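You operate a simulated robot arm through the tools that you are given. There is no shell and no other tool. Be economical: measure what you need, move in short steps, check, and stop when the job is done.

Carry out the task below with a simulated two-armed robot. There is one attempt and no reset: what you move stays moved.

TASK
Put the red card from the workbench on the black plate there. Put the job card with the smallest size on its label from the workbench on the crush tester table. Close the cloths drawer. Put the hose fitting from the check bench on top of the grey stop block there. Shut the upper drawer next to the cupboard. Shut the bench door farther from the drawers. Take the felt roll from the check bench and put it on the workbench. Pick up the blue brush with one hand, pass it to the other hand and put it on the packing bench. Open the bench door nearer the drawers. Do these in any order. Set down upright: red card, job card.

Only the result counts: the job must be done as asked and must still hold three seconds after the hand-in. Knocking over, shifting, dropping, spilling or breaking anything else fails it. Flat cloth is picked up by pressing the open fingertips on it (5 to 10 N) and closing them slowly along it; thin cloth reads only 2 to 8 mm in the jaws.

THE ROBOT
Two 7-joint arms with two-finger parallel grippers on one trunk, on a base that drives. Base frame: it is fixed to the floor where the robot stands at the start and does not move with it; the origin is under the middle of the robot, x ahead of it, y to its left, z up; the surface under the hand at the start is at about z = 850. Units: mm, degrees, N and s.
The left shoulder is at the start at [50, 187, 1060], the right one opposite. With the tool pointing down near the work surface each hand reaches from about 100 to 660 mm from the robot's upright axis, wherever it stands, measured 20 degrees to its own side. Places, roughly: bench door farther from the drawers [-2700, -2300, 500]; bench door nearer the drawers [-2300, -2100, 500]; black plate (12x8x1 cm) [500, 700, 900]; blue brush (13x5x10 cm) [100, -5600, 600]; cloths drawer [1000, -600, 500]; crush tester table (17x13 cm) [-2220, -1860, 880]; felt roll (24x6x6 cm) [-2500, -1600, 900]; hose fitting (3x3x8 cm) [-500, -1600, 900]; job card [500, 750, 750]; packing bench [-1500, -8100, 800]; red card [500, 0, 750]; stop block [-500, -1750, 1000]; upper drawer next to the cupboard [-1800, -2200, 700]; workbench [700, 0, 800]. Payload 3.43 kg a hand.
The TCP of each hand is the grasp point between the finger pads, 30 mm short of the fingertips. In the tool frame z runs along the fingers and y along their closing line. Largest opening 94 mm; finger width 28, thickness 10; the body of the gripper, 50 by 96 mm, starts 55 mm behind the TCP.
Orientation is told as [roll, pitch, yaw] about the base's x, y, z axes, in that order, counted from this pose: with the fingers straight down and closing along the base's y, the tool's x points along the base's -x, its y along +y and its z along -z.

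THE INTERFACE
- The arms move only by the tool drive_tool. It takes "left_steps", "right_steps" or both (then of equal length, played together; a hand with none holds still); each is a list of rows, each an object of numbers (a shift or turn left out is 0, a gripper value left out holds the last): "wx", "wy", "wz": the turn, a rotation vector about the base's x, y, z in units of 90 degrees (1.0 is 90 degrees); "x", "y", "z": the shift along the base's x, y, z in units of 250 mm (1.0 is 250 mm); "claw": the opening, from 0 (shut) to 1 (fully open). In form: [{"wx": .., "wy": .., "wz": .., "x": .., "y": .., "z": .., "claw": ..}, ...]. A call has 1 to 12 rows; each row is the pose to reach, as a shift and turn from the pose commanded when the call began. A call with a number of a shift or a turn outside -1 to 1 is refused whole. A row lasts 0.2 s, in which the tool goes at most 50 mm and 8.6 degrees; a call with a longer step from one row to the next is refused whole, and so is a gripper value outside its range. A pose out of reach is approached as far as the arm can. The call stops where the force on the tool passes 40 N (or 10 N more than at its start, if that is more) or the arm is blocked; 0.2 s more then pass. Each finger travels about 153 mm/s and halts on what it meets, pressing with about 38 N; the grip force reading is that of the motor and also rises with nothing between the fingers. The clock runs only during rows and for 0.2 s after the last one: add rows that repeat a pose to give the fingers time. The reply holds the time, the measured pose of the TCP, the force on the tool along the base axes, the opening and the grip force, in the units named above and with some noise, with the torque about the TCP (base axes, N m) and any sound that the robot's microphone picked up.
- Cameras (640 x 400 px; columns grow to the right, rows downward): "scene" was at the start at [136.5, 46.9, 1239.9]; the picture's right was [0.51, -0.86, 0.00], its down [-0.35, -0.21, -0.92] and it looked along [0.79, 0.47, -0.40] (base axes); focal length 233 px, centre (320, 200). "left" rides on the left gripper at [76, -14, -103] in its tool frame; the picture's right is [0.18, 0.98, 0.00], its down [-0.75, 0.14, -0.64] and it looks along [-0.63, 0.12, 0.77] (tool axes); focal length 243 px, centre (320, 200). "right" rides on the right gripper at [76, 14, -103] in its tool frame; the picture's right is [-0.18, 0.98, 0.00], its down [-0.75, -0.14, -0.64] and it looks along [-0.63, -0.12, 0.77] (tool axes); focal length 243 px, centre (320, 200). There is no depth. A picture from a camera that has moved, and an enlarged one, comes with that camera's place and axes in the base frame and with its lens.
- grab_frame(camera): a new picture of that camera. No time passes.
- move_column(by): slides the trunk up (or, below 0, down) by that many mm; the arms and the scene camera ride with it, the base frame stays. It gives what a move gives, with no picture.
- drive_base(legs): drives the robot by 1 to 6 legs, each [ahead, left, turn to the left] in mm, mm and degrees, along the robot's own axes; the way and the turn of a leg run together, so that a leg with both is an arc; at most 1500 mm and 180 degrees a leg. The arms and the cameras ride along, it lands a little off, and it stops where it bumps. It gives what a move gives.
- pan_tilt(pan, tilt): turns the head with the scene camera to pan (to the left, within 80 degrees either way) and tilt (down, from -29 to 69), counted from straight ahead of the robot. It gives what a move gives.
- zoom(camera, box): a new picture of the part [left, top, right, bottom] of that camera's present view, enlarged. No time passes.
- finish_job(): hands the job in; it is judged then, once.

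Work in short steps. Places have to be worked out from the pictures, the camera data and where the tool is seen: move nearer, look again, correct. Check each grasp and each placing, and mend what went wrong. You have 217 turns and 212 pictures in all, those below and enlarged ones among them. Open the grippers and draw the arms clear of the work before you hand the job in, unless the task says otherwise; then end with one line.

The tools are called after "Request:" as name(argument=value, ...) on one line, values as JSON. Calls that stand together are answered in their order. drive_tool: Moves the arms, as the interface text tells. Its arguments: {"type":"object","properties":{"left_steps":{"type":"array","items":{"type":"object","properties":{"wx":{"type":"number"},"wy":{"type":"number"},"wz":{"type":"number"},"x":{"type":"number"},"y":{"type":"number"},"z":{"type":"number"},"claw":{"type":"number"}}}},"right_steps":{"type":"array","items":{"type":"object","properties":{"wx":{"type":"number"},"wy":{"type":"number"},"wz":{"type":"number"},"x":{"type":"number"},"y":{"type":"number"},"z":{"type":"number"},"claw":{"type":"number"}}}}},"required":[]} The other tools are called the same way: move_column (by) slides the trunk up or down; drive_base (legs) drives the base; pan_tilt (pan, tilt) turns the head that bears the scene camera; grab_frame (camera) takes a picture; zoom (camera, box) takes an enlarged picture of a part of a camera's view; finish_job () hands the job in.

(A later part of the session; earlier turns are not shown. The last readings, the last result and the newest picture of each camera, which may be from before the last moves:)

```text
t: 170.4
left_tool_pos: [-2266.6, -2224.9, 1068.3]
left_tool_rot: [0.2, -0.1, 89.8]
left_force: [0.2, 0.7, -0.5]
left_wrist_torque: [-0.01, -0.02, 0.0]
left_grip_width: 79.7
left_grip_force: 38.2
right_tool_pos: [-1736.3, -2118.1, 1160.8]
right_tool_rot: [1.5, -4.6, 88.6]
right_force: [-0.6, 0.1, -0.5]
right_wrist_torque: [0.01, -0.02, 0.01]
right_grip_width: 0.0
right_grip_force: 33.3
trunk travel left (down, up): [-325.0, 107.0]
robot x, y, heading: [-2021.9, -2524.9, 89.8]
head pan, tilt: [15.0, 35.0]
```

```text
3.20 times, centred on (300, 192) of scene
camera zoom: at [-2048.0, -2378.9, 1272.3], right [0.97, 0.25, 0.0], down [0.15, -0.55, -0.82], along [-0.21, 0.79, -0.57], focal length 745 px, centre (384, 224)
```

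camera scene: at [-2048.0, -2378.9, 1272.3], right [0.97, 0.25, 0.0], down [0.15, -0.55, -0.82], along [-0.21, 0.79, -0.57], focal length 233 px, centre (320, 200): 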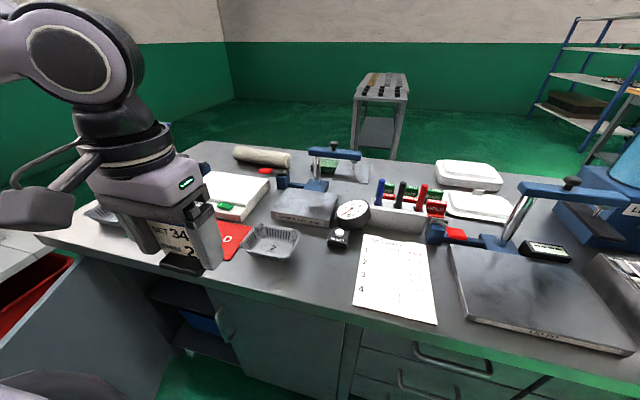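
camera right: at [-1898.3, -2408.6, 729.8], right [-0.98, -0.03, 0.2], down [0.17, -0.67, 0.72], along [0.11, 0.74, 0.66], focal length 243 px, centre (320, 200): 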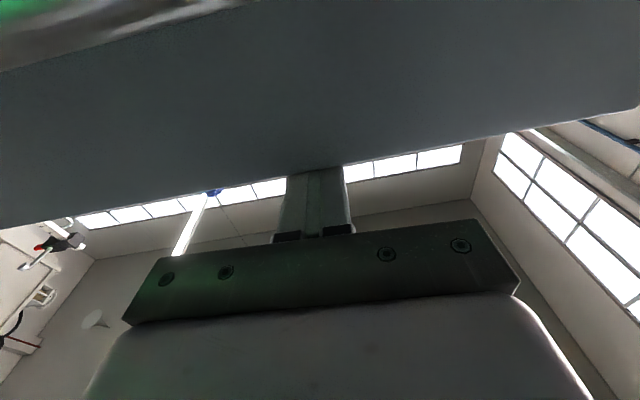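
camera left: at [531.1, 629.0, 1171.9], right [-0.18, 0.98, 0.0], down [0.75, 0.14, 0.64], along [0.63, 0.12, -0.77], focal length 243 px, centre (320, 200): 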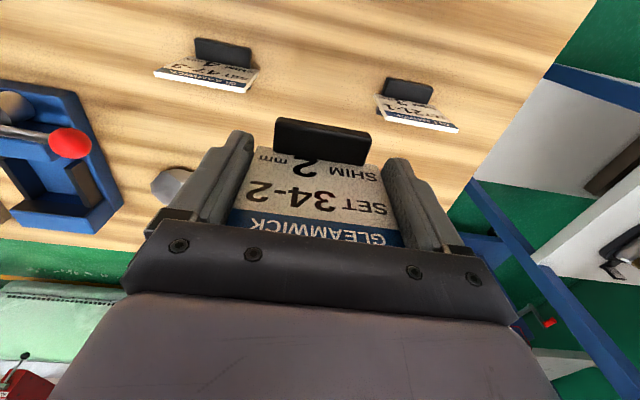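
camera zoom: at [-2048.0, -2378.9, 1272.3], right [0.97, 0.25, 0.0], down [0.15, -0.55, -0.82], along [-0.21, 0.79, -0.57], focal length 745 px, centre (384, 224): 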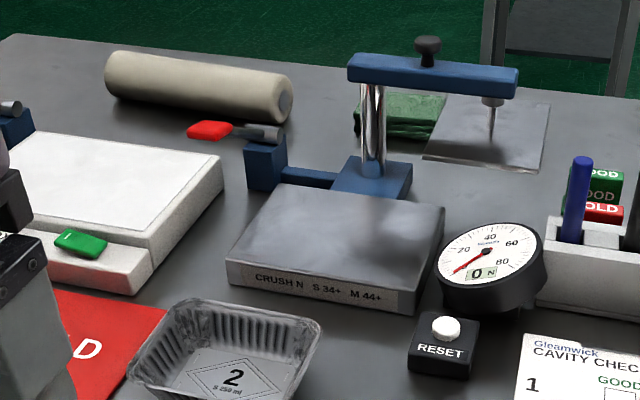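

Crush tester table centre ≈ (−2228, −1852), top z≈873. I turn the robot −25° and move closer so the left arm reaches comfortably.

Request:
drive_base(legs=[[0, 0, -25], [89, 62, 0]])

Request:
drive_tool(left_steps=[{"wz": 0.07, "x": -0.08, "y": 0.06}, {"wz": 0.14, "x": -0.16, "y": 0.12}, {"wz": 0.21, "x": -0.24, "y": 0.18}, {"wz": 0.28, "x": -0.3, "y": 0.24}, {"wz": 0.28, "x": -0.3, "y": 0.3}])

Request:
pan_tilt(pan=40, tilt=35)

Request:
grab_frame(camera="scene")

Request:
grab_frame(camera="left")

```text
t: 173.1
left_tool_pos: [-2135.2, -2049.8, 1067.8]
left_tool_rot: [0.2, 0.1, 64.8]
left_force: [0.2, -0.4, -0.7]
left_wrist_torque: [-0.02, -0.02, -0.03]
left_grip_width: 79.4
left_grip_force: 38.4
right_tool_pos: [-1610.2, -2175.7, 1160.0]
right_tool_rot: [1.5, -4.8, 63.9]
right_force: [-0.1, -0.1, 0.3]
right_wrist_torque: [0.0, 0.02, -0.01]
right_grip_width: 0.1
right_grip_force: 32.9
trunk travel left (down, up): [-325.0, 107.0]
robot x, y, heading: [-2041.2, -2423.3, 64.8]
head pan, tilt: [15.0, 35.0]
stopped in leg 2: the robot was blocked; the commanded pose is now the measured one
```

```text
t: 174.3
left_tool_pos: [-2211.2, -1973.5, 1067.6]
left_tool_rot: [0.2, 0.2, 90.2]
left_force: [0.1, -0.6, -1.6]
left_wrist_torque: [0.02, 0.0, -0.01]
left_grip_width: 79.4
left_grip_force: 38.0
right_tool_pos: [-1611.9, -2176.2, 1159.8]
right_tool_rot: [1.4, -4.6, 63.9]
right_force: [-0.3, 0.6, -0.5]
right_wrist_torque: [0.0, 0.01, 0.0]
right_grip_width: 0.0
right_grip_force: 33.1
trunk travel left (down, up): [-325.0, 107.0]
robot x, y, heading: [-2040.9, -2422.5, 64.8]
head pan, tilt: [15.0, 35.0]
```

```text
t: 175.2
left_tool_pos: [-2211.5, -1975.4, 1067.8]
left_tool_rot: [0.3, 0.1, 90.1]
left_force: [0.7, 0.0, -0.3]
left_wrist_torque: [-0.03, -0.02, 0.03]
left_grip_width: 79.4
left_grip_force: 37.9
right_tool_pos: [-1610.1, -2175.3, 1159.3]
right_tool_rot: [1.4, -4.7, 63.8]
right_force: [0.4, -0.4, 0.4]
right_wrist_torque: [-0.01, 0.01, 0.0]
right_grip_width: 0.0
right_grip_force: 33.1
trunk travel left (down, up): [-325.0, 107.0]
robot x, y, heading: [-2044.7, -2416.0, 64.9]
head pan, tilt: [40.0, 35.0]
```

```text
159 pictures are left
camera scene: at [-2040.6, -2283.1, 1272.2], right [0.97, 0.26, 0.0], down [0.15, -0.55, -0.82], along [-0.21, 0.79, -0.57], focal length 233 px, centre (320, 200)
```

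scene: 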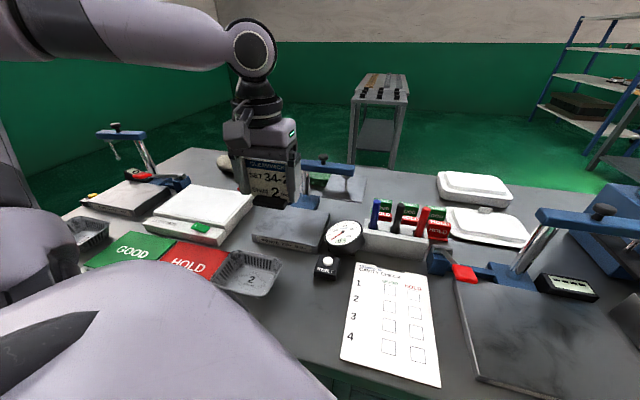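

```text
158 pictures are left
camera left: at [-2196.6, -2050.5, 1170.7], right [-0.98, -0.19, 0.0], down [-0.14, 0.75, 0.64], along [-0.12, 0.63, -0.77], focal length 243 px, centre (320, 200)
```

left: 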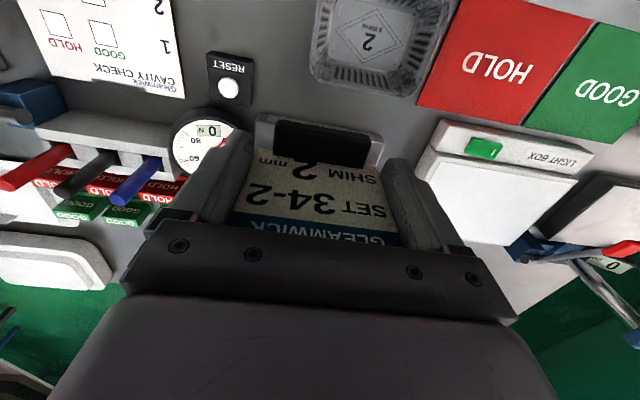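

I move the card over the table (target (−2228, −1868)), staying clear of the tester arm, and look.

Request:
drive_tool(left_steps=[{"x": -0.068, "y": 0.1}, {"x": -0.068, "y": 0.22, "z": -0.05}, {"x": -0.068, "y": 0.33, "z": -0.15}, {"x": -0.068, "y": 0.428, "z": -0.25}, {"x": -0.068, "y": 0.428, "z": -0.35}, {"x": -0.068, "y": 0.428, "z": -0.4}, {"x": -0.068, "y": 0.428, "z": -0.4}])

Request:
grab_frame(camera="left")

Request:
zoom(camera="scene", box=[200, 130, 400, 255])

```text
t: 176.8
left_tool_pos: [-2229.0, -1867.6, 967.7]
left_tool_rot: [0.2, 0.1, 90.0]
left_force: [-0.3, 0.3, -0.5]
left_wrist_torque: [0.02, -0.01, 0.0]
left_grip_width: 79.1
left_grip_force: 38.4
right_tool_pos: [-1610.8, -2174.7, 1159.8]
right_tool_rot: [1.3, -4.7, 64.0]
right_force: [0.7, 0.5, -0.8]
right_wrist_torque: [-0.01, -0.01, 0.0]
right_grip_width: 0.0
right_grip_force: 32.9
trunk travel left (down, up): [-325.0, 107.0]
robot x, y, heading: [-2041.8, -2424.0, 64.8]
head pan, tilt: [40.0, 35.0]
```

```text
157 pictures are left
camera left: at [-2213.4, -1943.5, 1070.6], right [-0.98, -0.19, 0.0], down [-0.14, 0.75, 0.64], along [-0.12, 0.63, -0.77], focal length 243 px, centre (320, 200)
```

left: 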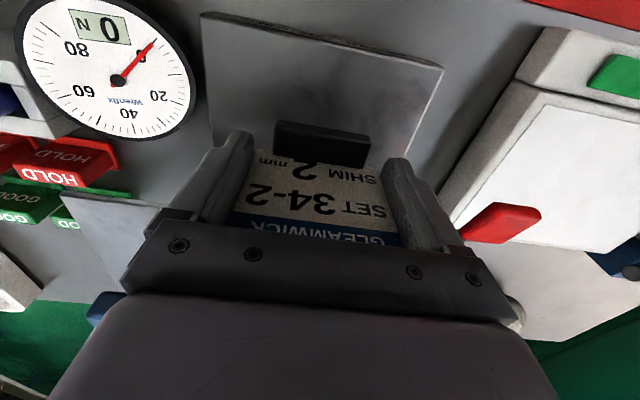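

```text
3.20 times, centred on (300, 192) of scene
camera zoom: at [-2040.7, -2283.1, 1272.2], right [0.97, 0.26, 0.0], down [0.15, -0.55, -0.82], along [-0.21, 0.79, -0.57], focal length 745 px, centre (384, 224)
```

zoom: 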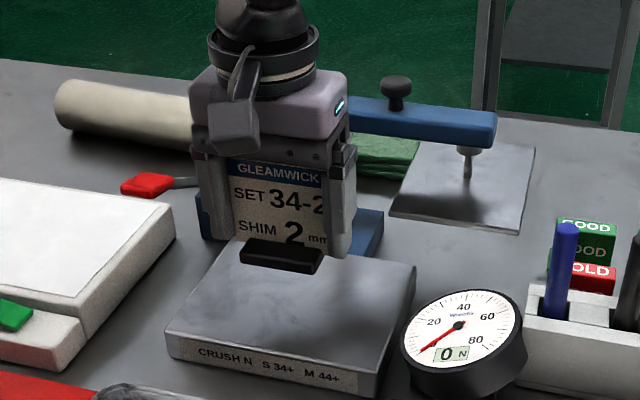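

Well centred. I lower to just above the expected contact height (~917).

Request:
drive_tool(left_steps=[{"z": -0.06}, {"z": -0.12}, {"z": -0.16}, {"z": -0.172}, {"z": -0.184}, {"z": -0.184}])

Request:
grab_frame(camera="left")

```text
t: 178.2
left_tool_pos: [-2228.3, -1867.0, 923.5]
left_tool_rot: [0.0, -0.1, 90.2]
left_force: [-1.9, 0.2, 10.5]
left_wrist_torque: [-0.18, -0.05, -0.01]
left_grip_width: 79.5
left_grip_force: 37.7
right_tool_pos: [-1610.5, -2175.6, 1161.0]
right_tool_rot: [1.6, -4.7, 63.9]
right_force: [0.3, -0.3, 0.0]
right_wrist_torque: [-0.02, 0.0, 0.03]
right_grip_width: 0.3
right_grip_force: 33.5
trunk travel left (down, up): [-325.0, 107.0]
robot x, y, heading: [-2043.0, -2420.8, 64.8]
head pan, tilt: [40.0, 35.0]
```

```text
155 pictures are left
camera left: at [-2213.4, -1943.7, 1025.8], right [-0.98, -0.19, 0.0], down [-0.14, 0.75, 0.64], along [-0.12, 0.63, -0.77], focal length 243 px, centre (320, 200)
```

left: 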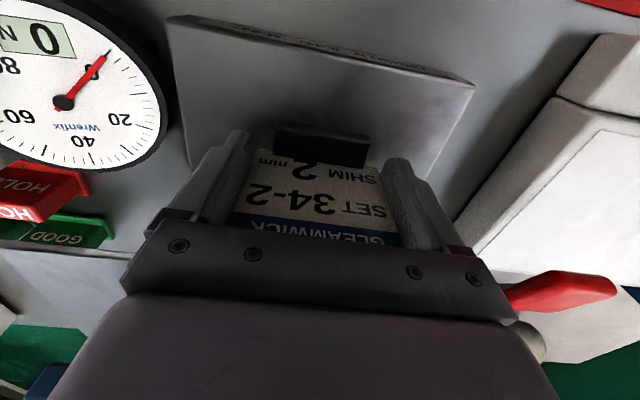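

Contact at 10 N. I ease up 1 mm, release, and rise straight up.

Request:
drive_tool(left_steps=[{"z": 0.004}, {"z": 0.004, "claw": 0.88}, {"z": 0.004, "claw": 0.95}, {"z": 0.004, "claw": 1.0}, {"z": 0.004, "claw": 1.0}, {"z": 0.08, "claw": 1.0}, {"z": 0.2, "claw": 1.0}, {"z": 0.35, "claw": 1.0}, {"z": 0.5, "claw": 1.0}, {"z": 0.6, "claw": 1.0}])

Request:
zoom(camera="scene", box=[200, 130, 400, 255])

```text
t: 180.3
left_tool_pos: [-2228.7, -1868.4, 1071.9]
left_tool_rot: [0.1, 0.1, 90.2]
left_force: [0.1, 0.4, -0.7]
left_wrist_torque: [-0.03, 0.0, -0.01]
left_grip_width: 94.1
left_grip_force: 0.1
right_tool_pos: [-1610.1, -2176.7, 1160.0]
right_tool_rot: [1.4, -4.7, 64.0]
right_force: [-0.3, -0.2, -0.2]
right_wrist_torque: [-0.03, 0.0, -0.05]
right_grip_width: 0.0
right_grip_force: 33.7
trunk travel left (down, up): [-325.0, 107.0]
robot x, y, heading: [-2039.1, -2420.4, 65.0]
head pan, tilt: [40.0, 35.0]
```

```text
3.20 times, centred on (300, 192) of scene
camera zoom: at [-2040.6, -2283.3, 1272.2], right [0.97, 0.26, 0.0], down [0.15, -0.55, -0.82], along [-0.21, 0.79, -0.57], focal length 745 px, centre (384, 224)
```

zoom: 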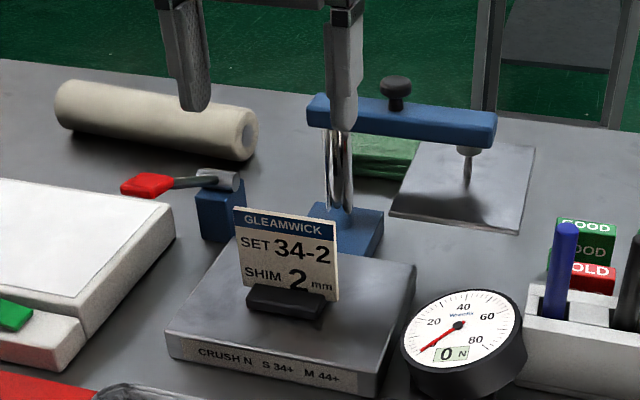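

Job card stands on the crush tester table. Now the doors: I retract the left hand, back off, face the bench and look at the cupboard.

Request:
drive_tool(left_steps=[{"y": -0.15}, {"y": -0.3}, {"y": -0.45}, {"y": -0.6}, {"y": -0.75, "z": 0.05}, {"y": -0.9, "z": 0.1}, {"y": -0.9, "z": 0.1}])

Request:
drive_base(legs=[[-400, 0, 0], [0, 150, 25]])

Request:
pan_tilt(pan=15, tilt=38)

Request:
grab_frame(camera="scene")

```text
t: 181.9
left_tool_pos: [-2228.5, -2093.0, 1097.5]
left_tool_rot: [0.2, 0.1, 90.1]
left_force: [-0.2, 0.0, -0.7]
left_wrist_torque: [0.0, -0.01, -0.01]
left_grip_width: 94.2
left_grip_force: 0.1
right_tool_pos: [-1609.8, -2175.2, 1159.2]
right_tool_rot: [1.4, -4.7, 63.8]
right_force: [0.3, -0.2, 0.5]
right_wrist_torque: [0.0, -0.04, 0.01]
right_grip_width: 0.1
right_grip_force: 32.7
trunk travel left (down, up): [-325.0, 107.0]
robot x, y, heading: [-2041.2, -2417.8, 64.9]
head pan, tilt: [40.0, 35.0]
```

```text
t: 186.0
left_tool_pos: [-2664.1, -2531.8, 1096.8]
left_tool_rot: [0.1, 0.0, 115.5]
left_force: [0.0, -1.1, 0.1]
left_wrist_torque: [0.01, 0.01, 0.02]
left_grip_width: 94.0
left_grip_force: 0.0
right_tool_pos: [-2069.7, -2343.7, 1160.5]
right_tool_rot: [1.4, -4.6, 89.1]
right_force: [0.7, 0.2, -0.4]
right_wrist_torque: [0.02, -0.01, -0.03]
right_grip_width: 0.0
right_grip_force: 32.8
trunk travel left (down, up): [-325.0, 107.0]
robot x, y, heading: [-2352.8, -2749.0, 90.0]
head pan, tilt: [40.0, 35.0]
```

```text
t: 186.9
left_tool_pos: [-2664.3, -2532.2, 1098.0]
left_tool_rot: [0.1, 0.0, 115.3]
left_force: [-0.2, -0.4, 0.2]
left_wrist_torque: [-0.02, 0.01, 0.0]
left_grip_width: 93.9
left_grip_force: 0.0
right_tool_pos: [-2069.1, -2344.7, 1158.7]
right_tool_rot: [1.4, -4.7, 89.1]
right_force: [-0.7, -0.6, -0.3]
right_wrist_torque: [0.03, -0.01, 0.02]
right_grip_width: 0.0
right_grip_force: 32.6
trunk travel left (down, up): [-325.0, 107.0]
robot x, y, heading: [-2357.8, -2751.0, 90.2]
head pan, tilt: [15.0, 38.0]
```

```text
153 pictures are left
camera scene: at [-2379.4, -2608.2, 1267.7], right [0.97, 0.26, 0.0], down [0.16, -0.59, -0.79], along [-0.21, 0.76, -0.62], focal length 233 px, centre (320, 200)
```

scene: 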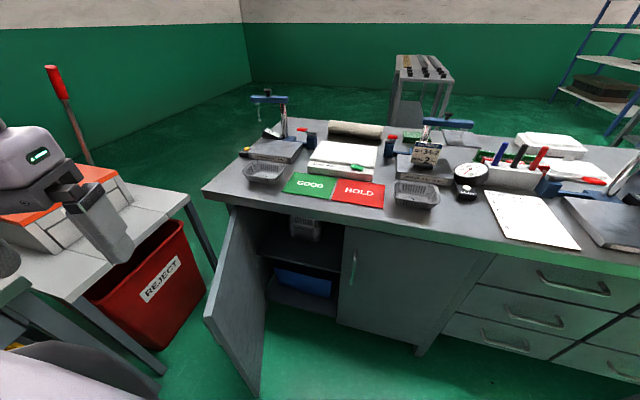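

Door geometry: hinge ≈ (−2835, −2090), free edge ≈ (−2673, −2447), top z≈770, handle z 535–690. I'll push it from outside with a horizontal left hand at z≈735. First back off, close the left gripper, square its yaw and pitch it forward.

Request:
drive_base(legs=[[-140, 60, 0]])

Request:
drive_tool(left_steps=[{"wz": -0.09, "claw": 0.5}, {"wz": -0.18, "claw": 0}, {"wz": -0.283, "claw": 0}, {"wz": -0.283, "claw": 0}])

Request:
drive_tool(left_steps=[{"wx": 0.09, "y": 0.08}, {"wx": 0.18, "y": 0.16}, {"wx": 0.27, "y": 0.24}, {"wx": 0.36, "y": 0.32}, {"wx": 0.45, "y": 0.4}, {"wx": 0.54, "y": 0.5}, {"wx": 0.63, "y": 0.6}, {"wx": 0.72, "y": 0.7}, {"wx": 0.81, "y": 0.8}, {"wx": 0.9, "y": 0.86}, {"wx": 0.99, "y": 0.9}, {"wx": 1.0, "y": 0.9}])

Request:
grab_frame(camera="scene")

```text
t: 188.3
left_tool_pos: [-2724.7, -2671.9, 1097.9]
left_tool_rot: [0.1, 0.0, 115.4]
left_force: [-0.1, -0.1, 0.7]
left_wrist_torque: [-0.01, 0.01, 0.01]
left_grip_width: 94.3
left_grip_force: 0.1
right_tool_pos: [-2130.5, -2482.9, 1159.5]
right_tool_rot: [1.4, -4.7, 89.0]
right_force: [-1.3, -0.7, -0.2]
right_wrist_torque: [0.03, -0.01, 0.02]
right_grip_width: 0.0
right_grip_force: 32.4
trunk travel left (down, up): [-325.0, 107.0]
robot x, y, heading: [-2412.0, -2889.9, 90.5]
head pan, tilt: [15.0, 38.0]
```

```text
refused: row 3 steps farther than a row can; nothing moved
```

```text
t: 190.9
left_tool_pos: [-2725.7, -2436.1, 1096.2]
left_tool_rot: [-89.9, -64.5, -180.0]
left_force: [-0.1, -0.2, -0.4]
left_wrist_torque: [-0.01, -0.01, -0.02]
left_grip_width: 93.5
left_grip_force: 0.1
left hand out of reach, approached as far as the arm can: row 4, 5, 6, 7, 8, 9, 10, 11, 12
right_tool_pos: [-2129.8, -2481.5, 1159.7]
right_tool_rot: [1.4, -4.7, 89.1]
right_force: [0.4, -0.6, 0.7]
right_wrist_torque: [0.02, 0.02, 0.0]
right_grip_width: 0.0
right_grip_force: 32.6
trunk travel left (down, up): [-325.0, 107.0]
robot x, y, heading: [-2415.5, -2886.9, 90.2]
head pan, tilt: [15.0, 38.0]
```

```text
152 pictures are left
camera scene: at [-2439.0, -2746.6, 1267.7], right [0.97, 0.26, 0.0], down [0.16, -0.59, -0.79], along [-0.21, 0.76, -0.62], focal length 233 px, centre (320, 200)
```

scene: 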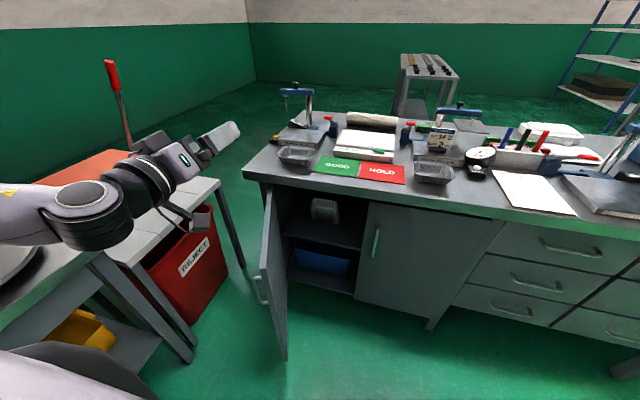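

Pitch is right but the tool is rolled 25°. I fix the roll about y and close the fingers.

Request:
drive_tool(left_steps=[{"wy": 0.08, "claw": 0.5}, {"wy": 0.16, "claw": 0.0}, {"wy": 0.24, "claw": 0.0}, {"wy": 0.282, "claw": 0.0}, {"wy": 0.282, "claw": 0.0}])

Request:
zoom(camera="scene", box=[160, 100, 420, 360])

```text
t: 192.1
left_tool_pos: [-2726.7, -2437.9, 1098.0]
left_tool_rot: [49.1, -89.8, 41.0]
left_force: [-0.5, -0.2, 0.3]
left_wrist_torque: [0.02, 0.0, -0.01]
left_grip_width: 0.1
left_grip_force: 33.3
right_tool_pos: [-2130.0, -2481.9, 1159.0]
right_tool_rot: [1.4, -4.6, 89.2]
right_force: [0.1, -0.4, -0.7]
right_wrist_torque: [0.0, 0.0, -0.01]
right_grip_width: 0.0
right_grip_force: 33.0
trunk travel left (down, up): [-325.0, 107.0]
robot x, y, heading: [-2413.9, -2889.8, 90.0]
head pan, tilt: [15.0, 38.0]
```

```text
1.54 times, centred on (290, 230) of scene
camera zoom: at [-2439.0, -2746.5, 1267.7], right [0.97, 0.26, 0.0], down [0.16, -0.59, -0.79], along [-0.21, 0.76, -0.62], focal length 358 px, centre (366, 154)
```

zoom: 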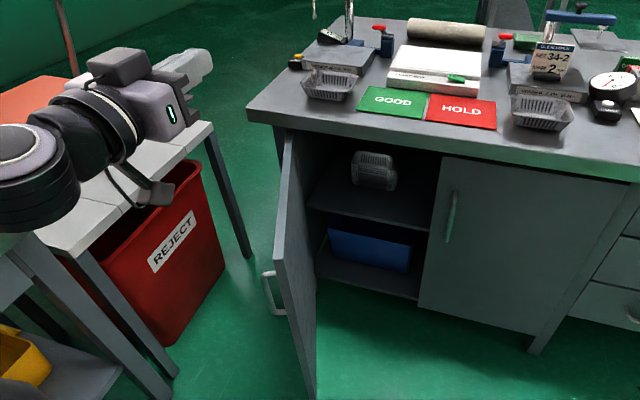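

Door edge confirmed at (−2674, −2449). I lower trunk and hand to z≈735 beside the door's outer face.

Request:
drive_tool(left_steps=[{"x": -0.08}, {"x": -0.08}])

Request:
move_column(by=-200)

Request:
drive_tool(left_steps=[{"z": -0.15}, {"z": -0.3}, {"z": -0.45}, {"z": -0.6}, {"z": -0.65}, {"z": -0.65}])

Request:
grab_frame(camera="scene")

Request:
grab_frame(camera="left")

```text
t: 192.7
left_tool_pos: [-2745.3, -2436.6, 1097.0]
left_tool_rot: [60.6, -89.9, 29.6]
left_force: [1.5, 1.0, 0.3]
left_wrist_torque: [0.0, 0.01, -0.02]
left_grip_width: 0.0
left_grip_force: 33.1
right_tool_pos: [-2129.5, -2482.9, 1158.7]
right_tool_rot: [1.4, -4.7, 89.1]
right_force: [0.3, 0.1, 0.4]
right_wrist_torque: [0.01, 0.02, 0.01]
right_grip_width: 0.0
right_grip_force: 32.9
trunk travel left (down, up): [-325.0, 107.0]
robot x, y, heading: [-2412.6, -2887.6, 90.4]
head pan, tilt: [15.0, 38.0]
```

```text
t: 194.8
left_tool_pos: [-2746.2, -2438.1, 896.5]
left_tool_rot: [-26.6, -89.9, 116.8]
left_force: [1.0, -0.3, -0.7]
left_wrist_torque: [-0.03, 0.02, 0.04]
left_grip_width: 0.1
left_grip_force: 32.2
right_tool_pos: [-2130.4, -2481.4, 958.7]
right_tool_rot: [1.4, -4.7, 89.0]
right_force: [-0.1, 0.9, -0.2]
right_wrist_torque: [0.06, 0.0, -0.01]
right_grip_width: 0.0
right_grip_force: 33.1
trunk travel left (down, up): [-125.0, 307.0]
robot x, y, heading: [-2412.6, -2886.7, 90.2]
head pan, tilt: [15.0, 38.0]
```

```text
t: 196.2
left_tool_pos: [-2745.7, -2439.1, 734.1]
left_tool_rot: [-64.0, -90.0, 154.1]
left_force: [0.1, 0.1, -0.3]
left_wrist_torque: [0.04, 0.02, 0.0]
left_grip_width: 0.1
left_grip_force: 32.8
right_tool_pos: [-2129.1, -2481.6, 960.6]
right_tool_rot: [1.4, -4.7, 89.1]
right_force: [-0.5, 0.5, -0.6]
right_wrist_torque: [-0.03, -0.01, -0.02]
right_grip_width: 0.0
right_grip_force: 32.5
trunk travel left (down, up): [-125.0, 307.0]
robot x, y, heading: [-2413.2, -2886.6, 90.1]
head pan, tilt: [15.0, 38.0]
```

```text
150 pictures are left
camera scene: at [-2439.0, -2746.5, 1067.6], right [0.97, 0.26, 0.0], down [0.16, -0.59, -0.79], along [-0.21, 0.76, -0.62], focal length 233 px, centre (320, 200)
```

scene: 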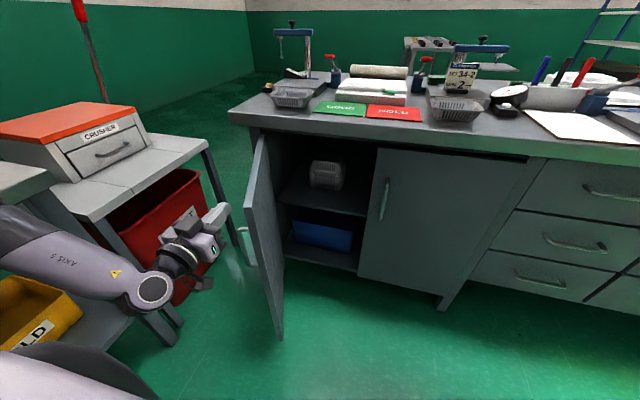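

```text
149 pictures are left
camera left: at [-2731.0, -2540.8, 658.0], right [-0.98, 0.0, -0.18], down [-0.14, -0.64, 0.75], along [-0.12, 0.77, 0.63], focal length 243 px, centre (320, 200)
```

left: 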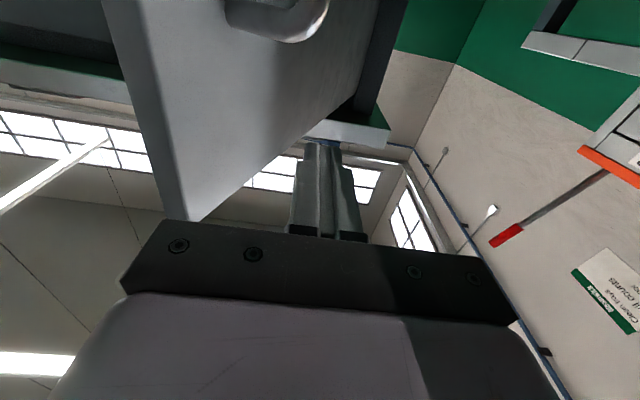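

The finger is on the door's outer side, above the handle. I sweep it along the closing arc down to about 20°.

Request:
drive_tool(left_steps=[{"x": 0.1, "y": 0.01}, {"x": 0.2, "y": 0.025}, {"x": 0.304, "y": 0.04}, {"x": 0.41, "y": 0.1}, {"x": 0.508, "y": 0.172}, {"x": 0.6, "y": 0.25}, {"x": 0.684, "y": 0.34}, {"x": 0.76, "y": 0.436}, {"x": 0.832, "y": 0.536}, {"x": 0.89, "y": 0.64}, {"x": 0.944, "y": 0.752}, {"x": 0.944, "y": 0.752}])

Request:
grab_frame(camera="scene")

```text
t: 198.8
left_tool_pos: [-2613.7, -2308.6, 821.0]
left_tool_rot: [-19.9, -89.9, 110.0]
left_force: [0.7, 0.2, 0.3]
left_wrist_torque: [0.0, 0.03, 0.0]
left_grip_width: 0.1
left_grip_force: 33.1
left hand out of reach, approached as far as the arm can: row 3, 4, 5, 6, 7, 8, 9, 10, 11, 12
right_tool_pos: [-2130.4, -2482.4, 958.8]
right_tool_rot: [1.4, -4.8, 89.0]
right_force: [0.5, 0.5, 0.0]
right_wrist_torque: [0.02, -0.01, -0.02]
right_grip_width: 0.1
right_grip_force: 33.0
trunk travel left (down, up): [-125.0, 307.0]
robot x, y, heading: [-2417.5, -2890.0, 90.1]
head pan, tilt: [15.0, 38.0]
```

```text
148 pictures are left
camera scene: at [-2439.0, -2746.5, 1067.7], right [0.97, 0.26, 0.0], down [0.16, -0.59, -0.79], along [-0.21, 0.76, -0.62], focal length 233 px, centre (320, 200)
```

scene: 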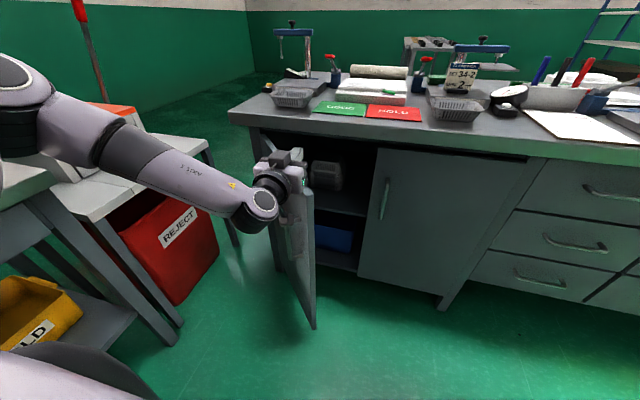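

The arm ran out of inward reach and rose; the door is now at ≈44°. I'll shift the base right (with a little back-off) and re-place the hand outside the door.

Request:
drive_base(legs=[[-60, 0, 0], [0, -170, 0]])

Request:
drive_tool(left_steps=[{"x": -0.17}, {"x": -0.34}, {"x": -0.51}, {"x": -0.67}, {"x": -0.67, "z": -0.1}, {"x": -0.67, "z": -0.2}, {"x": -0.67, "z": -0.34}, {"x": -0.67, "z": -0.34}])

Request:
grab_frame(camera="scene")

Request:
grab_frame(camera="left")

```text
t: 201.5
left_tool_pos: [-2444.8, -2368.3, 821.7]
left_tool_rot: [-16.1, -90.0, 106.3]
left_force: [0.5, -0.1, -0.2]
left_wrist_torque: [-0.01, 0.01, -0.06]
left_grip_width: 0.0
left_grip_force: 33.0
right_tool_pos: [-1961.1, -2540.5, 959.1]
right_tool_rot: [1.4, -4.7, 89.1]
right_force: [0.0, -0.3, 1.0]
right_wrist_torque: [-0.01, 0.0, -0.01]
right_grip_width: 0.1
right_grip_force: 32.7
trunk travel left (down, up): [-125.0, 307.0]
robot x, y, heading: [-2242.9, -2949.4, 90.0]
head pan, tilt: [15.0, 38.0]
```

```text
t: 203.3
left_tool_pos: [-2612.6, -2367.5, 737.9]
left_tool_rot: [2.7, -90.0, 87.6]
left_force: [-0.7, -0.1, 0.6]
left_wrist_torque: [0.02, 0.03, -0.03]
left_grip_width: 0.2
left_grip_force: 32.9
right_tool_pos: [-1960.1, -2541.2, 959.6]
right_tool_rot: [1.3, -4.6, 89.2]
right_force: [-0.2, 0.2, 0.0]
right_wrist_torque: [0.01, -0.02, 0.0]
right_grip_width: 0.0
right_grip_force: 33.0
trunk travel left (down, up): [-125.0, 307.0]
robot x, y, heading: [-2245.7, -2946.8, 90.1]
head pan, tilt: [15.0, 38.0]
```

```text
147 pictures are left
camera scene: at [-2269.0, -2805.4, 1067.6], right [0.96, 0.26, 0.0], down [0.16, -0.59, -0.79], along [-0.21, 0.76, -0.62], focal length 233 px, centre (320, 200)
```

scene: 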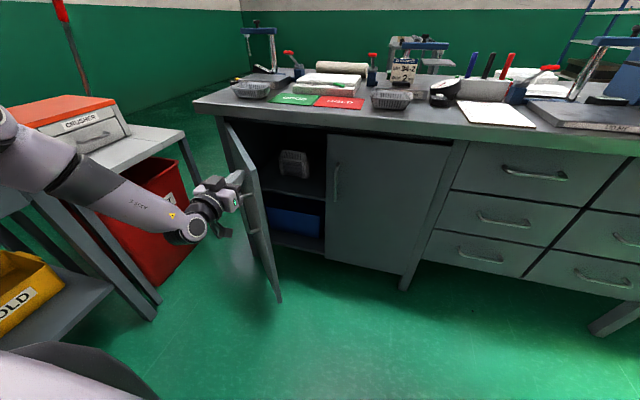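

```text
146 pictures are left
camera left: at [-2597.0, -2469.5, 661.0], right [-0.98, 0.0, -0.18], down [-0.14, -0.64, 0.75], along [-0.12, 0.77, 0.63], focal length 243 px, centre (320, 200)
```

left: 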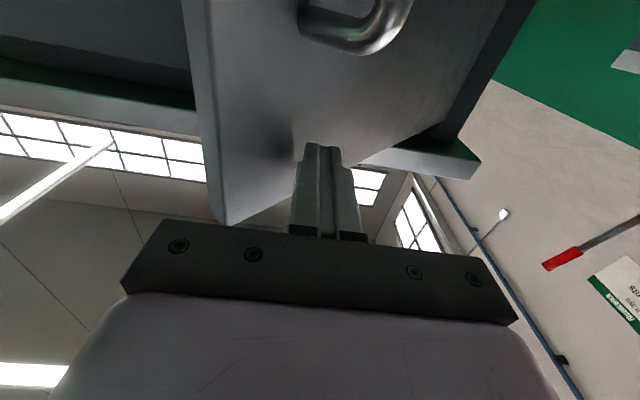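

Placed correctly outside the door. I push it further by driving the base straight ahead in steps.

Request:
drive_base(legs=[[110, 0, 0]])

Request:
grab_frame(camera="scene")

```text
t: 204.5
left_tool_pos: [-2611.9, -2257.1, 737.5]
left_tool_rot: [-8.9, -89.9, 99.2]
left_force: [0.0, 0.2, 0.1]
left_wrist_torque: [-0.01, -0.02, 0.0]
left_grip_width: 0.2
left_grip_force: 32.9
right_tool_pos: [-1961.0, -2431.0, 959.4]
right_tool_rot: [1.3, -4.6, 89.3]
right_force: [-0.1, 0.4, -0.6]
right_wrist_torque: [-0.03, 0.03, 0.01]
right_grip_width: 0.0
right_grip_force: 32.5
trunk travel left (down, up): [-125.0, 307.0]
robot x, y, heading: [-2244.3, -2835.7, 90.3]
head pan, tilt: [15.0, 38.0]
```

```text
145 pictures are left
camera scene: at [-2269.6, -2695.9, 1067.6], right [0.96, 0.26, 0.0], down [0.16, -0.59, -0.79], along [-0.21, 0.76, -0.62], focal length 233 px, centre (320, 200)
```

scene: 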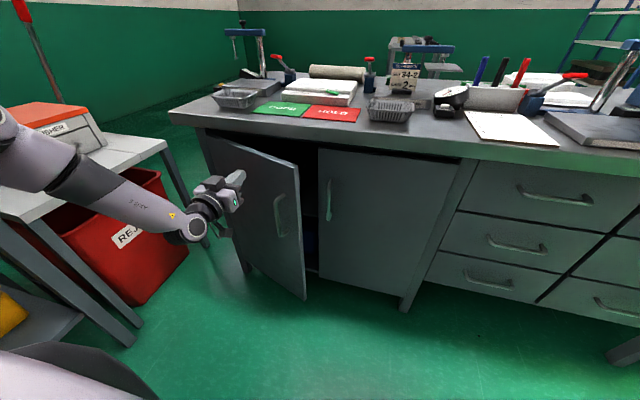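

It works. I continue: base 95 mm, then arm push to the stop.

Request:
drive_base(legs=[[95, 0, 0]])

Request:
drive_tool(left_steps=[{"y": 0.04}, {"y": 0.08}, {"y": 0.12}, {"y": 0.16}, {"y": 0.2}, {"y": 0.24}, {"y": 0.28}])

Request:
grab_frame(camera="scene")

```text
t: 205.7
left_tool_pos: [-2612.0, -2162.9, 737.4]
left_tool_rot: [-8.2, -90.0, 98.3]
left_force: [-0.2, -0.1, -0.4]
left_wrist_torque: [-0.02, 0.0, 0.03]
left_grip_width: 0.0
left_grip_force: 32.9
right_tool_pos: [-1960.8, -2337.4, 959.1]
right_tool_rot: [1.4, -4.7, 89.3]
right_force: [-0.7, -0.2, 0.4]
right_wrist_torque: [0.0, -0.02, -0.02]
right_grip_width: 0.1
right_grip_force: 33.5
trunk travel left (down, up): [-125.0, 307.0]
robot x, y, heading: [-2245.3, -2741.8, 90.2]
head pan, tilt: [15.0, 38.0]
```

```text
t: 206.8
left_tool_pos: [-2613.8, -2127.9, 743.3]
left_tool_rot: [-5.1, -89.4, 95.2]
left_force: [3.0, -17.5, 7.6]
left_wrist_torque: [0.43, 0.01, -0.08]
left_grip_width: 0.0
left_grip_force: 33.2
left hand out of reach, approached as far as the arm can: row 4, 5
right_tool_pos: [-1962.0, -2338.1, 959.7]
right_tool_rot: [1.4, -4.9, 89.3]
right_force: [0.2, -0.4, -0.1]
right_wrist_torque: [0.02, -0.01, -0.04]
right_grip_width: 0.0
right_grip_force: 33.1
trunk travel left (down, up): [-125.0, 307.0]
robot x, y, heading: [-2247.0, -2743.1, 90.2]
head pan, tilt: [15.0, 38.0]
stopped in row 5 (left hand): the force on the tool passed its limit at 51 N (the readings are from after the stop); the commanded pose is now the measured one
```

```text
144 pictures are left
camera scene: at [-2269.7, -2603.4, 1068.1], right [0.96, 0.27, 0.0], down [0.16, -0.59, -0.79], along [-0.21, 0.76, -0.61], focal length 233 px, centre (320, 200)
```

scene: 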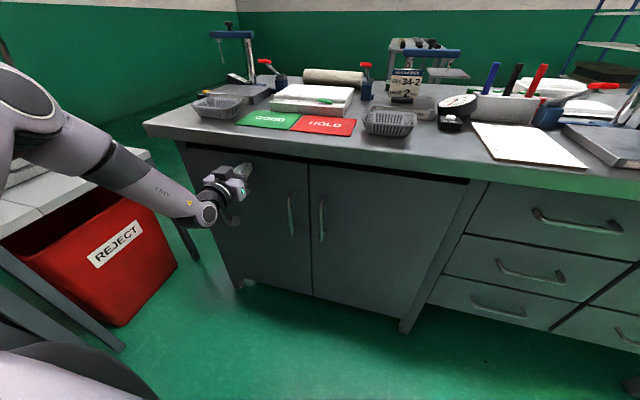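

The farther door is shut against its stop. Next I back off and fold the left hand back to a downward, compact pose.

Request:
drive_base(legs=[[-250, 0, 0]])

Request:
drive_tool(left_steps=[{"wx": -0.09, "z": 0.08, "y": 0}, {"wx": -0.18, "z": 0.16}, {"wx": -0.27, "z": 0.24, "y": -0.06}, {"wx": -0.36, "z": 0.32, "y": -0.14}, {"wx": -0.45, "z": 0.4, "y": -0.22}, {"wx": -0.54, "z": 0.48, "y": -0.3}, {"wx": -0.63, "z": 0.56, "y": -0.4}, {"wx": -0.72, "z": 0.64, "y": -0.5}, {"wx": -0.81, "z": 0.72, "y": -0.6}, {"wx": -0.9, "z": 0.8, "y": -0.7}, {"wx": -0.99, "z": 0.8, "y": -0.8}, {"wx": -1.0, "z": 0.8, "y": -0.9}])

```text
t: 208.7
left_tool_pos: [-2612.6, -2375.7, 740.8]
left_tool_rot: [-4.1, -89.1, 94.2]
left_force: [0.3, -0.4, 0.6]
left_wrist_torque: [0.02, 0.03, 0.02]
left_grip_width: 0.0
left_grip_force: 33.1
right_tool_pos: [-1961.5, -2584.5, 959.1]
right_tool_rot: [1.4, -4.7, 89.4]
right_force: [0.3, -0.1, -0.7]
right_wrist_torque: [0.01, 0.0, 0.01]
right_grip_width: 0.3
right_grip_force: 33.3
trunk travel left (down, up): [-125.0, 307.0]
robot x, y, heading: [-2246.2, -2995.3, 90.7]
head pan, tilt: [15.0, 38.0]
```

```text
t: 211.3
left_tool_pos: [-2613.7, -2600.4, 940.4]
left_tool_rot: [0.2, 1.1, 90.0]
left_force: [-0.2, 0.2, 0.0]
left_wrist_torque: [-0.03, 0.02, -0.02]
left_grip_width: 0.0
left_grip_force: 33.4
left hand out of reach, approached as far as the arm can: row 5
right_tool_pos: [-1961.2, -2584.8, 959.8]
right_tool_rot: [1.3, -4.8, 89.4]
right_force: [0.0, 0.0, 0.2]
right_wrist_torque: [0.04, -0.01, 0.01]
right_grip_width: 0.0
right_grip_force: 32.4
trunk travel left (down, up): [-125.0, 307.0]
robot x, y, heading: [-2242.4, -2990.4, 90.3]
head pan, tilt: [15.0, 38.0]
```

I tuck the left hand inward, shift the base 450 mm left, then pitch the right hand forward with open fingers.

Request:
drive_tool(left_steps=[{"x": 0.15}, {"x": 0.3}, {"x": 0.45}, {"x": 0.5}])

Request:
drive_base(legs=[[0, 450, -0.3]])

Request:
drive_tool(right_steps=[{"wx": 0.09, "y": 0.04, "claw": 0.6}, {"wx": 0.18, "y": 0.08, "claw": 0.6}, {"wx": 0.27, "y": 0.12, "claw": 0.6}, {"wx": 0.36, "y": 0.16, "claw": 0.6}, {"wx": 0.45, "y": 0.2, "claw": 0.6}, {"wx": 0.54, "y": 0.24, "claw": 0.6}, {"wx": 0.63, "y": 0.28, "claw": 0.6}, {"wx": 0.72, "y": 0.32, "claw": 0.6}, {"wx": 0.81, "y": 0.36, "claw": 0.6}, {"wx": 0.9, "y": 0.4, "claw": 0.6}, {"wx": 0.98, "y": 0.4, "claw": 0.6}, {"wx": 0.98, "y": 0.4, "claw": 0.6}])

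Request:
move_column(by=-115)

Request:
pan_tilt(pan=-20, tilt=30)

Request:
grab_frame(camera="scene")

```text
t: 212.3
left_tool_pos: [-2487.7, -2599.1, 940.0]
left_tool_rot: [0.1, 0.9, 90.1]
left_force: [0.1, 0.0, -0.4]
left_wrist_torque: [0.01, -0.01, -0.01]
left_grip_width: 0.1
left_grip_force: 33.0
right_tool_pos: [-1959.5, -2584.7, 959.8]
right_tool_rot: [1.4, -4.7, 89.4]
right_force: [0.2, -0.1, -0.3]
right_wrist_torque: [0.0, -0.01, -0.01]
right_grip_width: 0.0
right_grip_force: 33.1
trunk travel left (down, up): [-125.0, 307.0]
robot x, y, heading: [-2243.8, -2992.1, 90.5]
head pan, tilt: [15.0, 38.0]
```

```text
t: 216.7
left_tool_pos: [-2934.4, -2601.3, 939.4]
left_tool_rot: [0.2, 0.9, 89.8]
left_force: [0.1, 0.0, -0.5]
left_wrist_torque: [0.0, 0.0, 0.02]
left_grip_width: 0.1
left_grip_force: 32.6
right_tool_pos: [-2408.0, -2588.4, 959.8]
right_tool_rot: [1.4, -4.7, 89.1]
right_force: [-0.8, 0.1, -0.3]
right_wrist_torque: [0.01, 0.02, 0.0]
right_grip_width: 0.0
right_grip_force: 32.4
trunk travel left (down, up): [-125.0, 307.0]
robot x, y, heading: [-2691.6, -2992.9, 89.9]
head pan, tilt: [15.0, 38.0]
```

```text
t: 219.3
left_tool_pos: [-2933.8, -2601.5, 939.9]
left_tool_rot: [0.2, 0.9, 89.8]
left_force: [-0.6, 0.4, 0.1]
left_wrist_torque: [0.0, 0.02, 0.0]
left_grip_width: 0.1
left_grip_force: 32.8
right_tool_pos: [-2407.8, -2488.4, 960.6]
right_tool_rot: [164.9, -86.8, -73.5]
right_force: [0.1, -0.3, -0.3]
right_wrist_torque: [0.01, -0.05, 0.0]
right_grip_width: 56.2
right_grip_force: 0.0
trunk travel left (down, up): [-125.0, 307.0]
robot x, y, heading: [-2694.3, -2992.5, 90.1]
head pan, tilt: [15.0, 38.0]
```

```text
t: 220.8
left_tool_pos: [-2935.1, -2600.4, 824.7]
left_tool_rot: [0.2, 0.9, 89.8]
left_force: [1.1, -0.1, -0.7]
left_wrist_torque: [0.02, 0.0, -0.02]
left_grip_width: 0.1
left_grip_force: 33.4
right_tool_pos: [-2406.6, -2488.2, 844.0]
right_tool_rot: [164.6, -87.0, -73.3]
right_force: [0.3, 0.3, -0.1]
right_wrist_torque: [0.02, -0.01, -0.02]
right_grip_width: 56.5
right_grip_force: 0.0
trunk travel left (down, up): [-10.0, 422.0]
robot x, y, heading: [-2691.0, -2995.6, 90.4]
head pan, tilt: [15.0, 38.0]
```

```text
t: 221.8
left_tool_pos: [-2934.2, -2601.7, 825.7]
left_tool_rot: [0.2, 0.8, 89.9]
left_force: [0.3, -0.6, -0.3]
left_wrist_torque: [-0.03, 0.04, -0.03]
left_grip_width: 0.0
left_grip_force: 32.6
right_tool_pos: [-2406.9, -2489.3, 845.7]
right_tool_rot: [164.4, -87.0, -73.1]
right_force: [-0.8, -0.2, 0.0]
right_wrist_torque: [0.0, -0.02, -0.02]
right_grip_width: 56.2
right_grip_force: 0.0
trunk travel left (down, up): [-10.0, 422.0]
robot x, y, heading: [-2691.7, -2997.3, 90.3]
head pan, tilt: [-20.0, 30.0]
```

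```text
143 pictures are left
camera scene: at [-2663.7, -2851.0, 965.0], right [0.94, -0.34, 0.0], down [-0.17, -0.47, -0.87], along [0.29, 0.81, -0.5], focal length 233 px, centre (320, 200)
```

scene: 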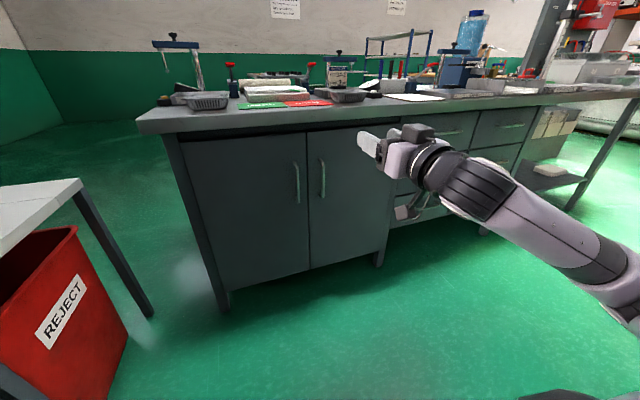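

Handle bar: x≈−2398, z 535–685. I lower the right hand to z≈615.

Request:
drive_tool(right_steps=[{"z": -0.1}, {"z": -0.2}, {"z": -0.3}, {"z": -0.4}, {"z": -0.5}, {"z": -0.6}, {"z": -0.7}, {"z": -0.8}, {"z": -0.9, "x": 0.036}, {"z": -0.92, "x": 0.036}])

Request:
grab_frame(camera="right")

Request:
grab_frame(camera="scene")

```text
t: 224.0
left_tool_pos: [-2934.8, -2601.5, 825.4]
left_tool_rot: [0.1, 0.8, 89.8]
left_force: [-0.6, 0.2, 0.1]
left_wrist_torque: [-0.03, 0.03, -0.02]
left_grip_width: 0.2
left_grip_force: 32.7
right_tool_pos: [-2397.6, -2487.2, 613.7]
right_tool_rot: [165.6, -87.0, -74.3]
right_force: [0.0, 1.0, -0.3]
right_wrist_torque: [-0.02, 0.02, 0.0]
right_grip_width: 56.6
right_grip_force: 0.1
trunk travel left (down, up): [-10.0, 422.0]
robot x, y, heading: [-2694.3, -2990.2, 90.1]
head pan, tilt: [-20.0, 30.0]
```

```text
142 pictures are left
camera right: at [-2413.0, -2586.5, 532.7], right [-0.98, -0.03, 0.2], down [0.17, -0.68, 0.72], along [0.11, 0.74, 0.67], focal length 243 px, centre (320, 200)
```

right: 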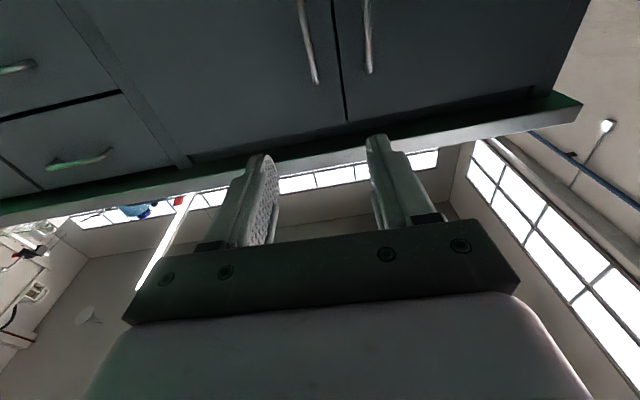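

```text
141 pictures are left
camera scene: at [-2663.6, -2851.0, 965.0], right [0.94, -0.34, 0.0], down [-0.17, -0.47, -0.87], along [0.29, 0.81, -0.5], focal length 233 px, centre (320, 200)
```

scene: 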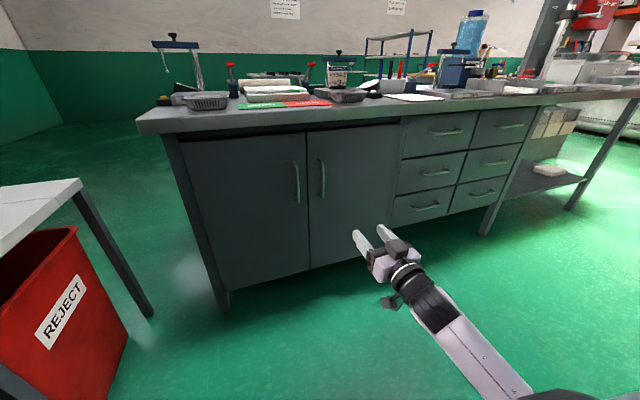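

Aligned with the bar. I drive 215 mm ahead and then extend the arm to put the open fingers around the handle.

Request:
drive_base(legs=[[215, 0, 0]])

Request:
drive_tool(right_steps=[{"y": 0.12}, {"y": 0.24}, {"y": 0.36}, {"y": 0.48}, {"y": 0.48}])

Request:
grab_frame(camera="right")

Request:
zoom(camera="scene", box=[250, 80, 490, 280])

```text
t: 225.7
left_tool_pos: [-2934.6, -2388.3, 825.2]
left_tool_rot: [0.2, 0.9, 89.7]
left_force: [-0.8, -0.4, -0.2]
left_wrist_torque: [-0.01, 0.01, 0.01]
left_grip_width: 0.2
left_grip_force: 33.0
right_tool_pos: [-2398.1, -2275.1, 615.3]
right_tool_rot: [164.6, -87.0, -73.4]
right_force: [0.1, -0.1, 0.7]
right_wrist_torque: [-0.01, -0.01, 0.04]
right_grip_width: 56.6
right_grip_force: 0.1
trunk travel left (down, up): [-10.0, 422.0]
robot x, y, heading: [-2691.7, -2782.6, 90.3]
head pan, tilt: [-20.0, 30.0]
```

```text
t: 226.9
left_tool_pos: [-2934.5, -2387.8, 825.6]
left_tool_rot: [0.2, 0.8, 89.5]
left_force: [0.5, -0.5, -1.4]
left_wrist_torque: [-0.01, 0.02, 0.03]
left_grip_width: 0.0
left_grip_force: 33.7
right_tool_pos: [-2398.5, -2155.3, 614.5]
right_tool_rot: [164.3, -87.1, -73.0]
right_force: [0.3, 0.5, 0.6]
right_wrist_torque: [0.03, -0.01, 0.04]
right_grip_width: 56.3
right_grip_force: 0.1
trunk travel left (down, up): [-10.0, 422.0]
robot x, y, heading: [-2692.8, -2777.9, 90.1]
head pan, tilt: [-20.0, 30.0]
```

```text
140 pictures are left
camera right: at [-2412.5, -2253.7, 532.8], right [-0.98, -0.03, 0.2], down [0.17, -0.68, 0.72], along [0.11, 0.74, 0.67], focal length 243 px, centre (320, 200)
```

right: 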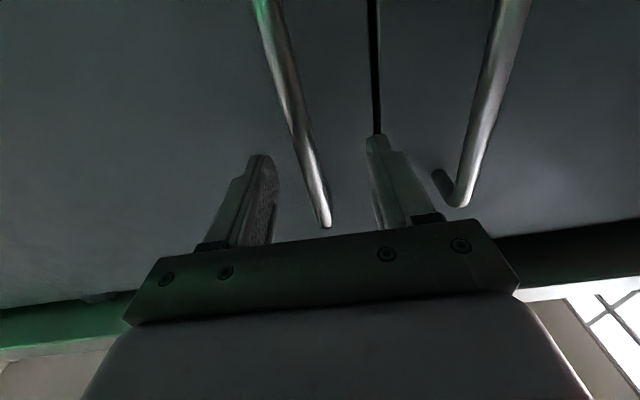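

```text
2.00 times, centred on (370, 180) of scene
camera zoom: at [-2663.6, -2638.1, 965.0], right [0.94, -0.34, 0.0], down [-0.17, -0.47, -0.87], along [0.3, 0.81, -0.5], focal length 466 px, centre (220, 240)
```

zoom: 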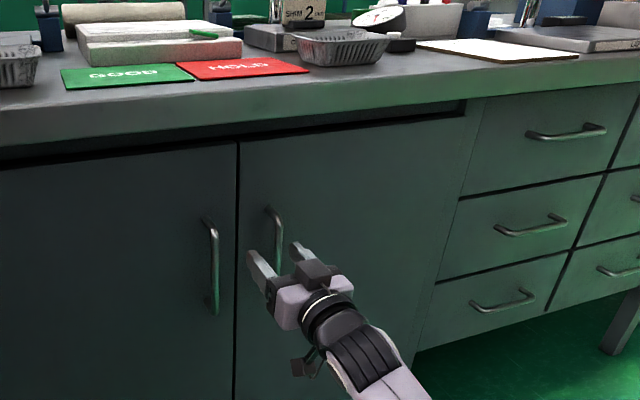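

The bar lies between the fingers. I go 15 mm deeper and close on it.

Request:
drive_tool(right_steps=[{"y": 0.06}, {"y": 0.06, "claw": 0.4}, {"y": 0.06, "claw": 0.2}, {"y": 0.06, "claw": 0.05}, {"y": 0.06, "claw": 0.05}])

Request:
grab_frame(camera="right")

```text
t: 228.1
left_tool_pos: [-2934.1, -2389.2, 826.9]
left_tool_rot: [0.3, 0.9, 89.6]
left_force: [0.1, 0.1, -0.6]
left_wrist_torque: [-0.03, -0.02, -0.01]
left_grip_width: 0.0
left_grip_force: 32.7
right_tool_pos: [-2393.4, -2142.4, 614.0]
right_tool_rot: [168.3, -87.1, -77.5]
right_force: [22.2, -29.9, -0.9]
right_wrist_torque: [-0.75, -0.83, -0.12]
right_grip_width: 11.7
right_grip_force: 44.5
trunk travel left (down, up): [-10.0, 422.0]
robot x, y, heading: [-2692.4, -2783.4, 89.8]
head pan, tilt: [-20.0, 30.0]
```

```text
138 pictures are left
camera right: at [-2407.9, -2240.8, 532.2], right [-0.98, -0.02, 0.19], down [0.16, -0.68, 0.72], along [0.11, 0.74, 0.67], focal length 243 px, centre (320, 200)
```

right: 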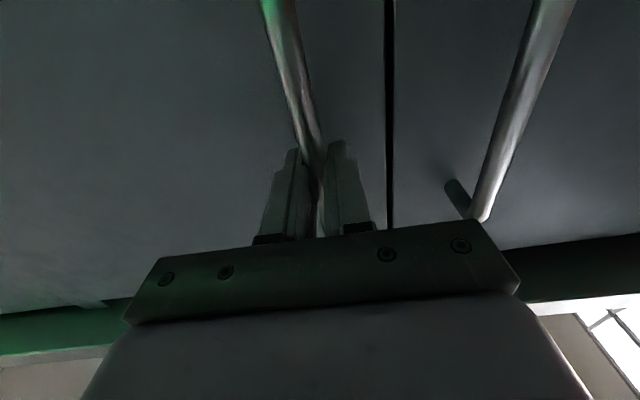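

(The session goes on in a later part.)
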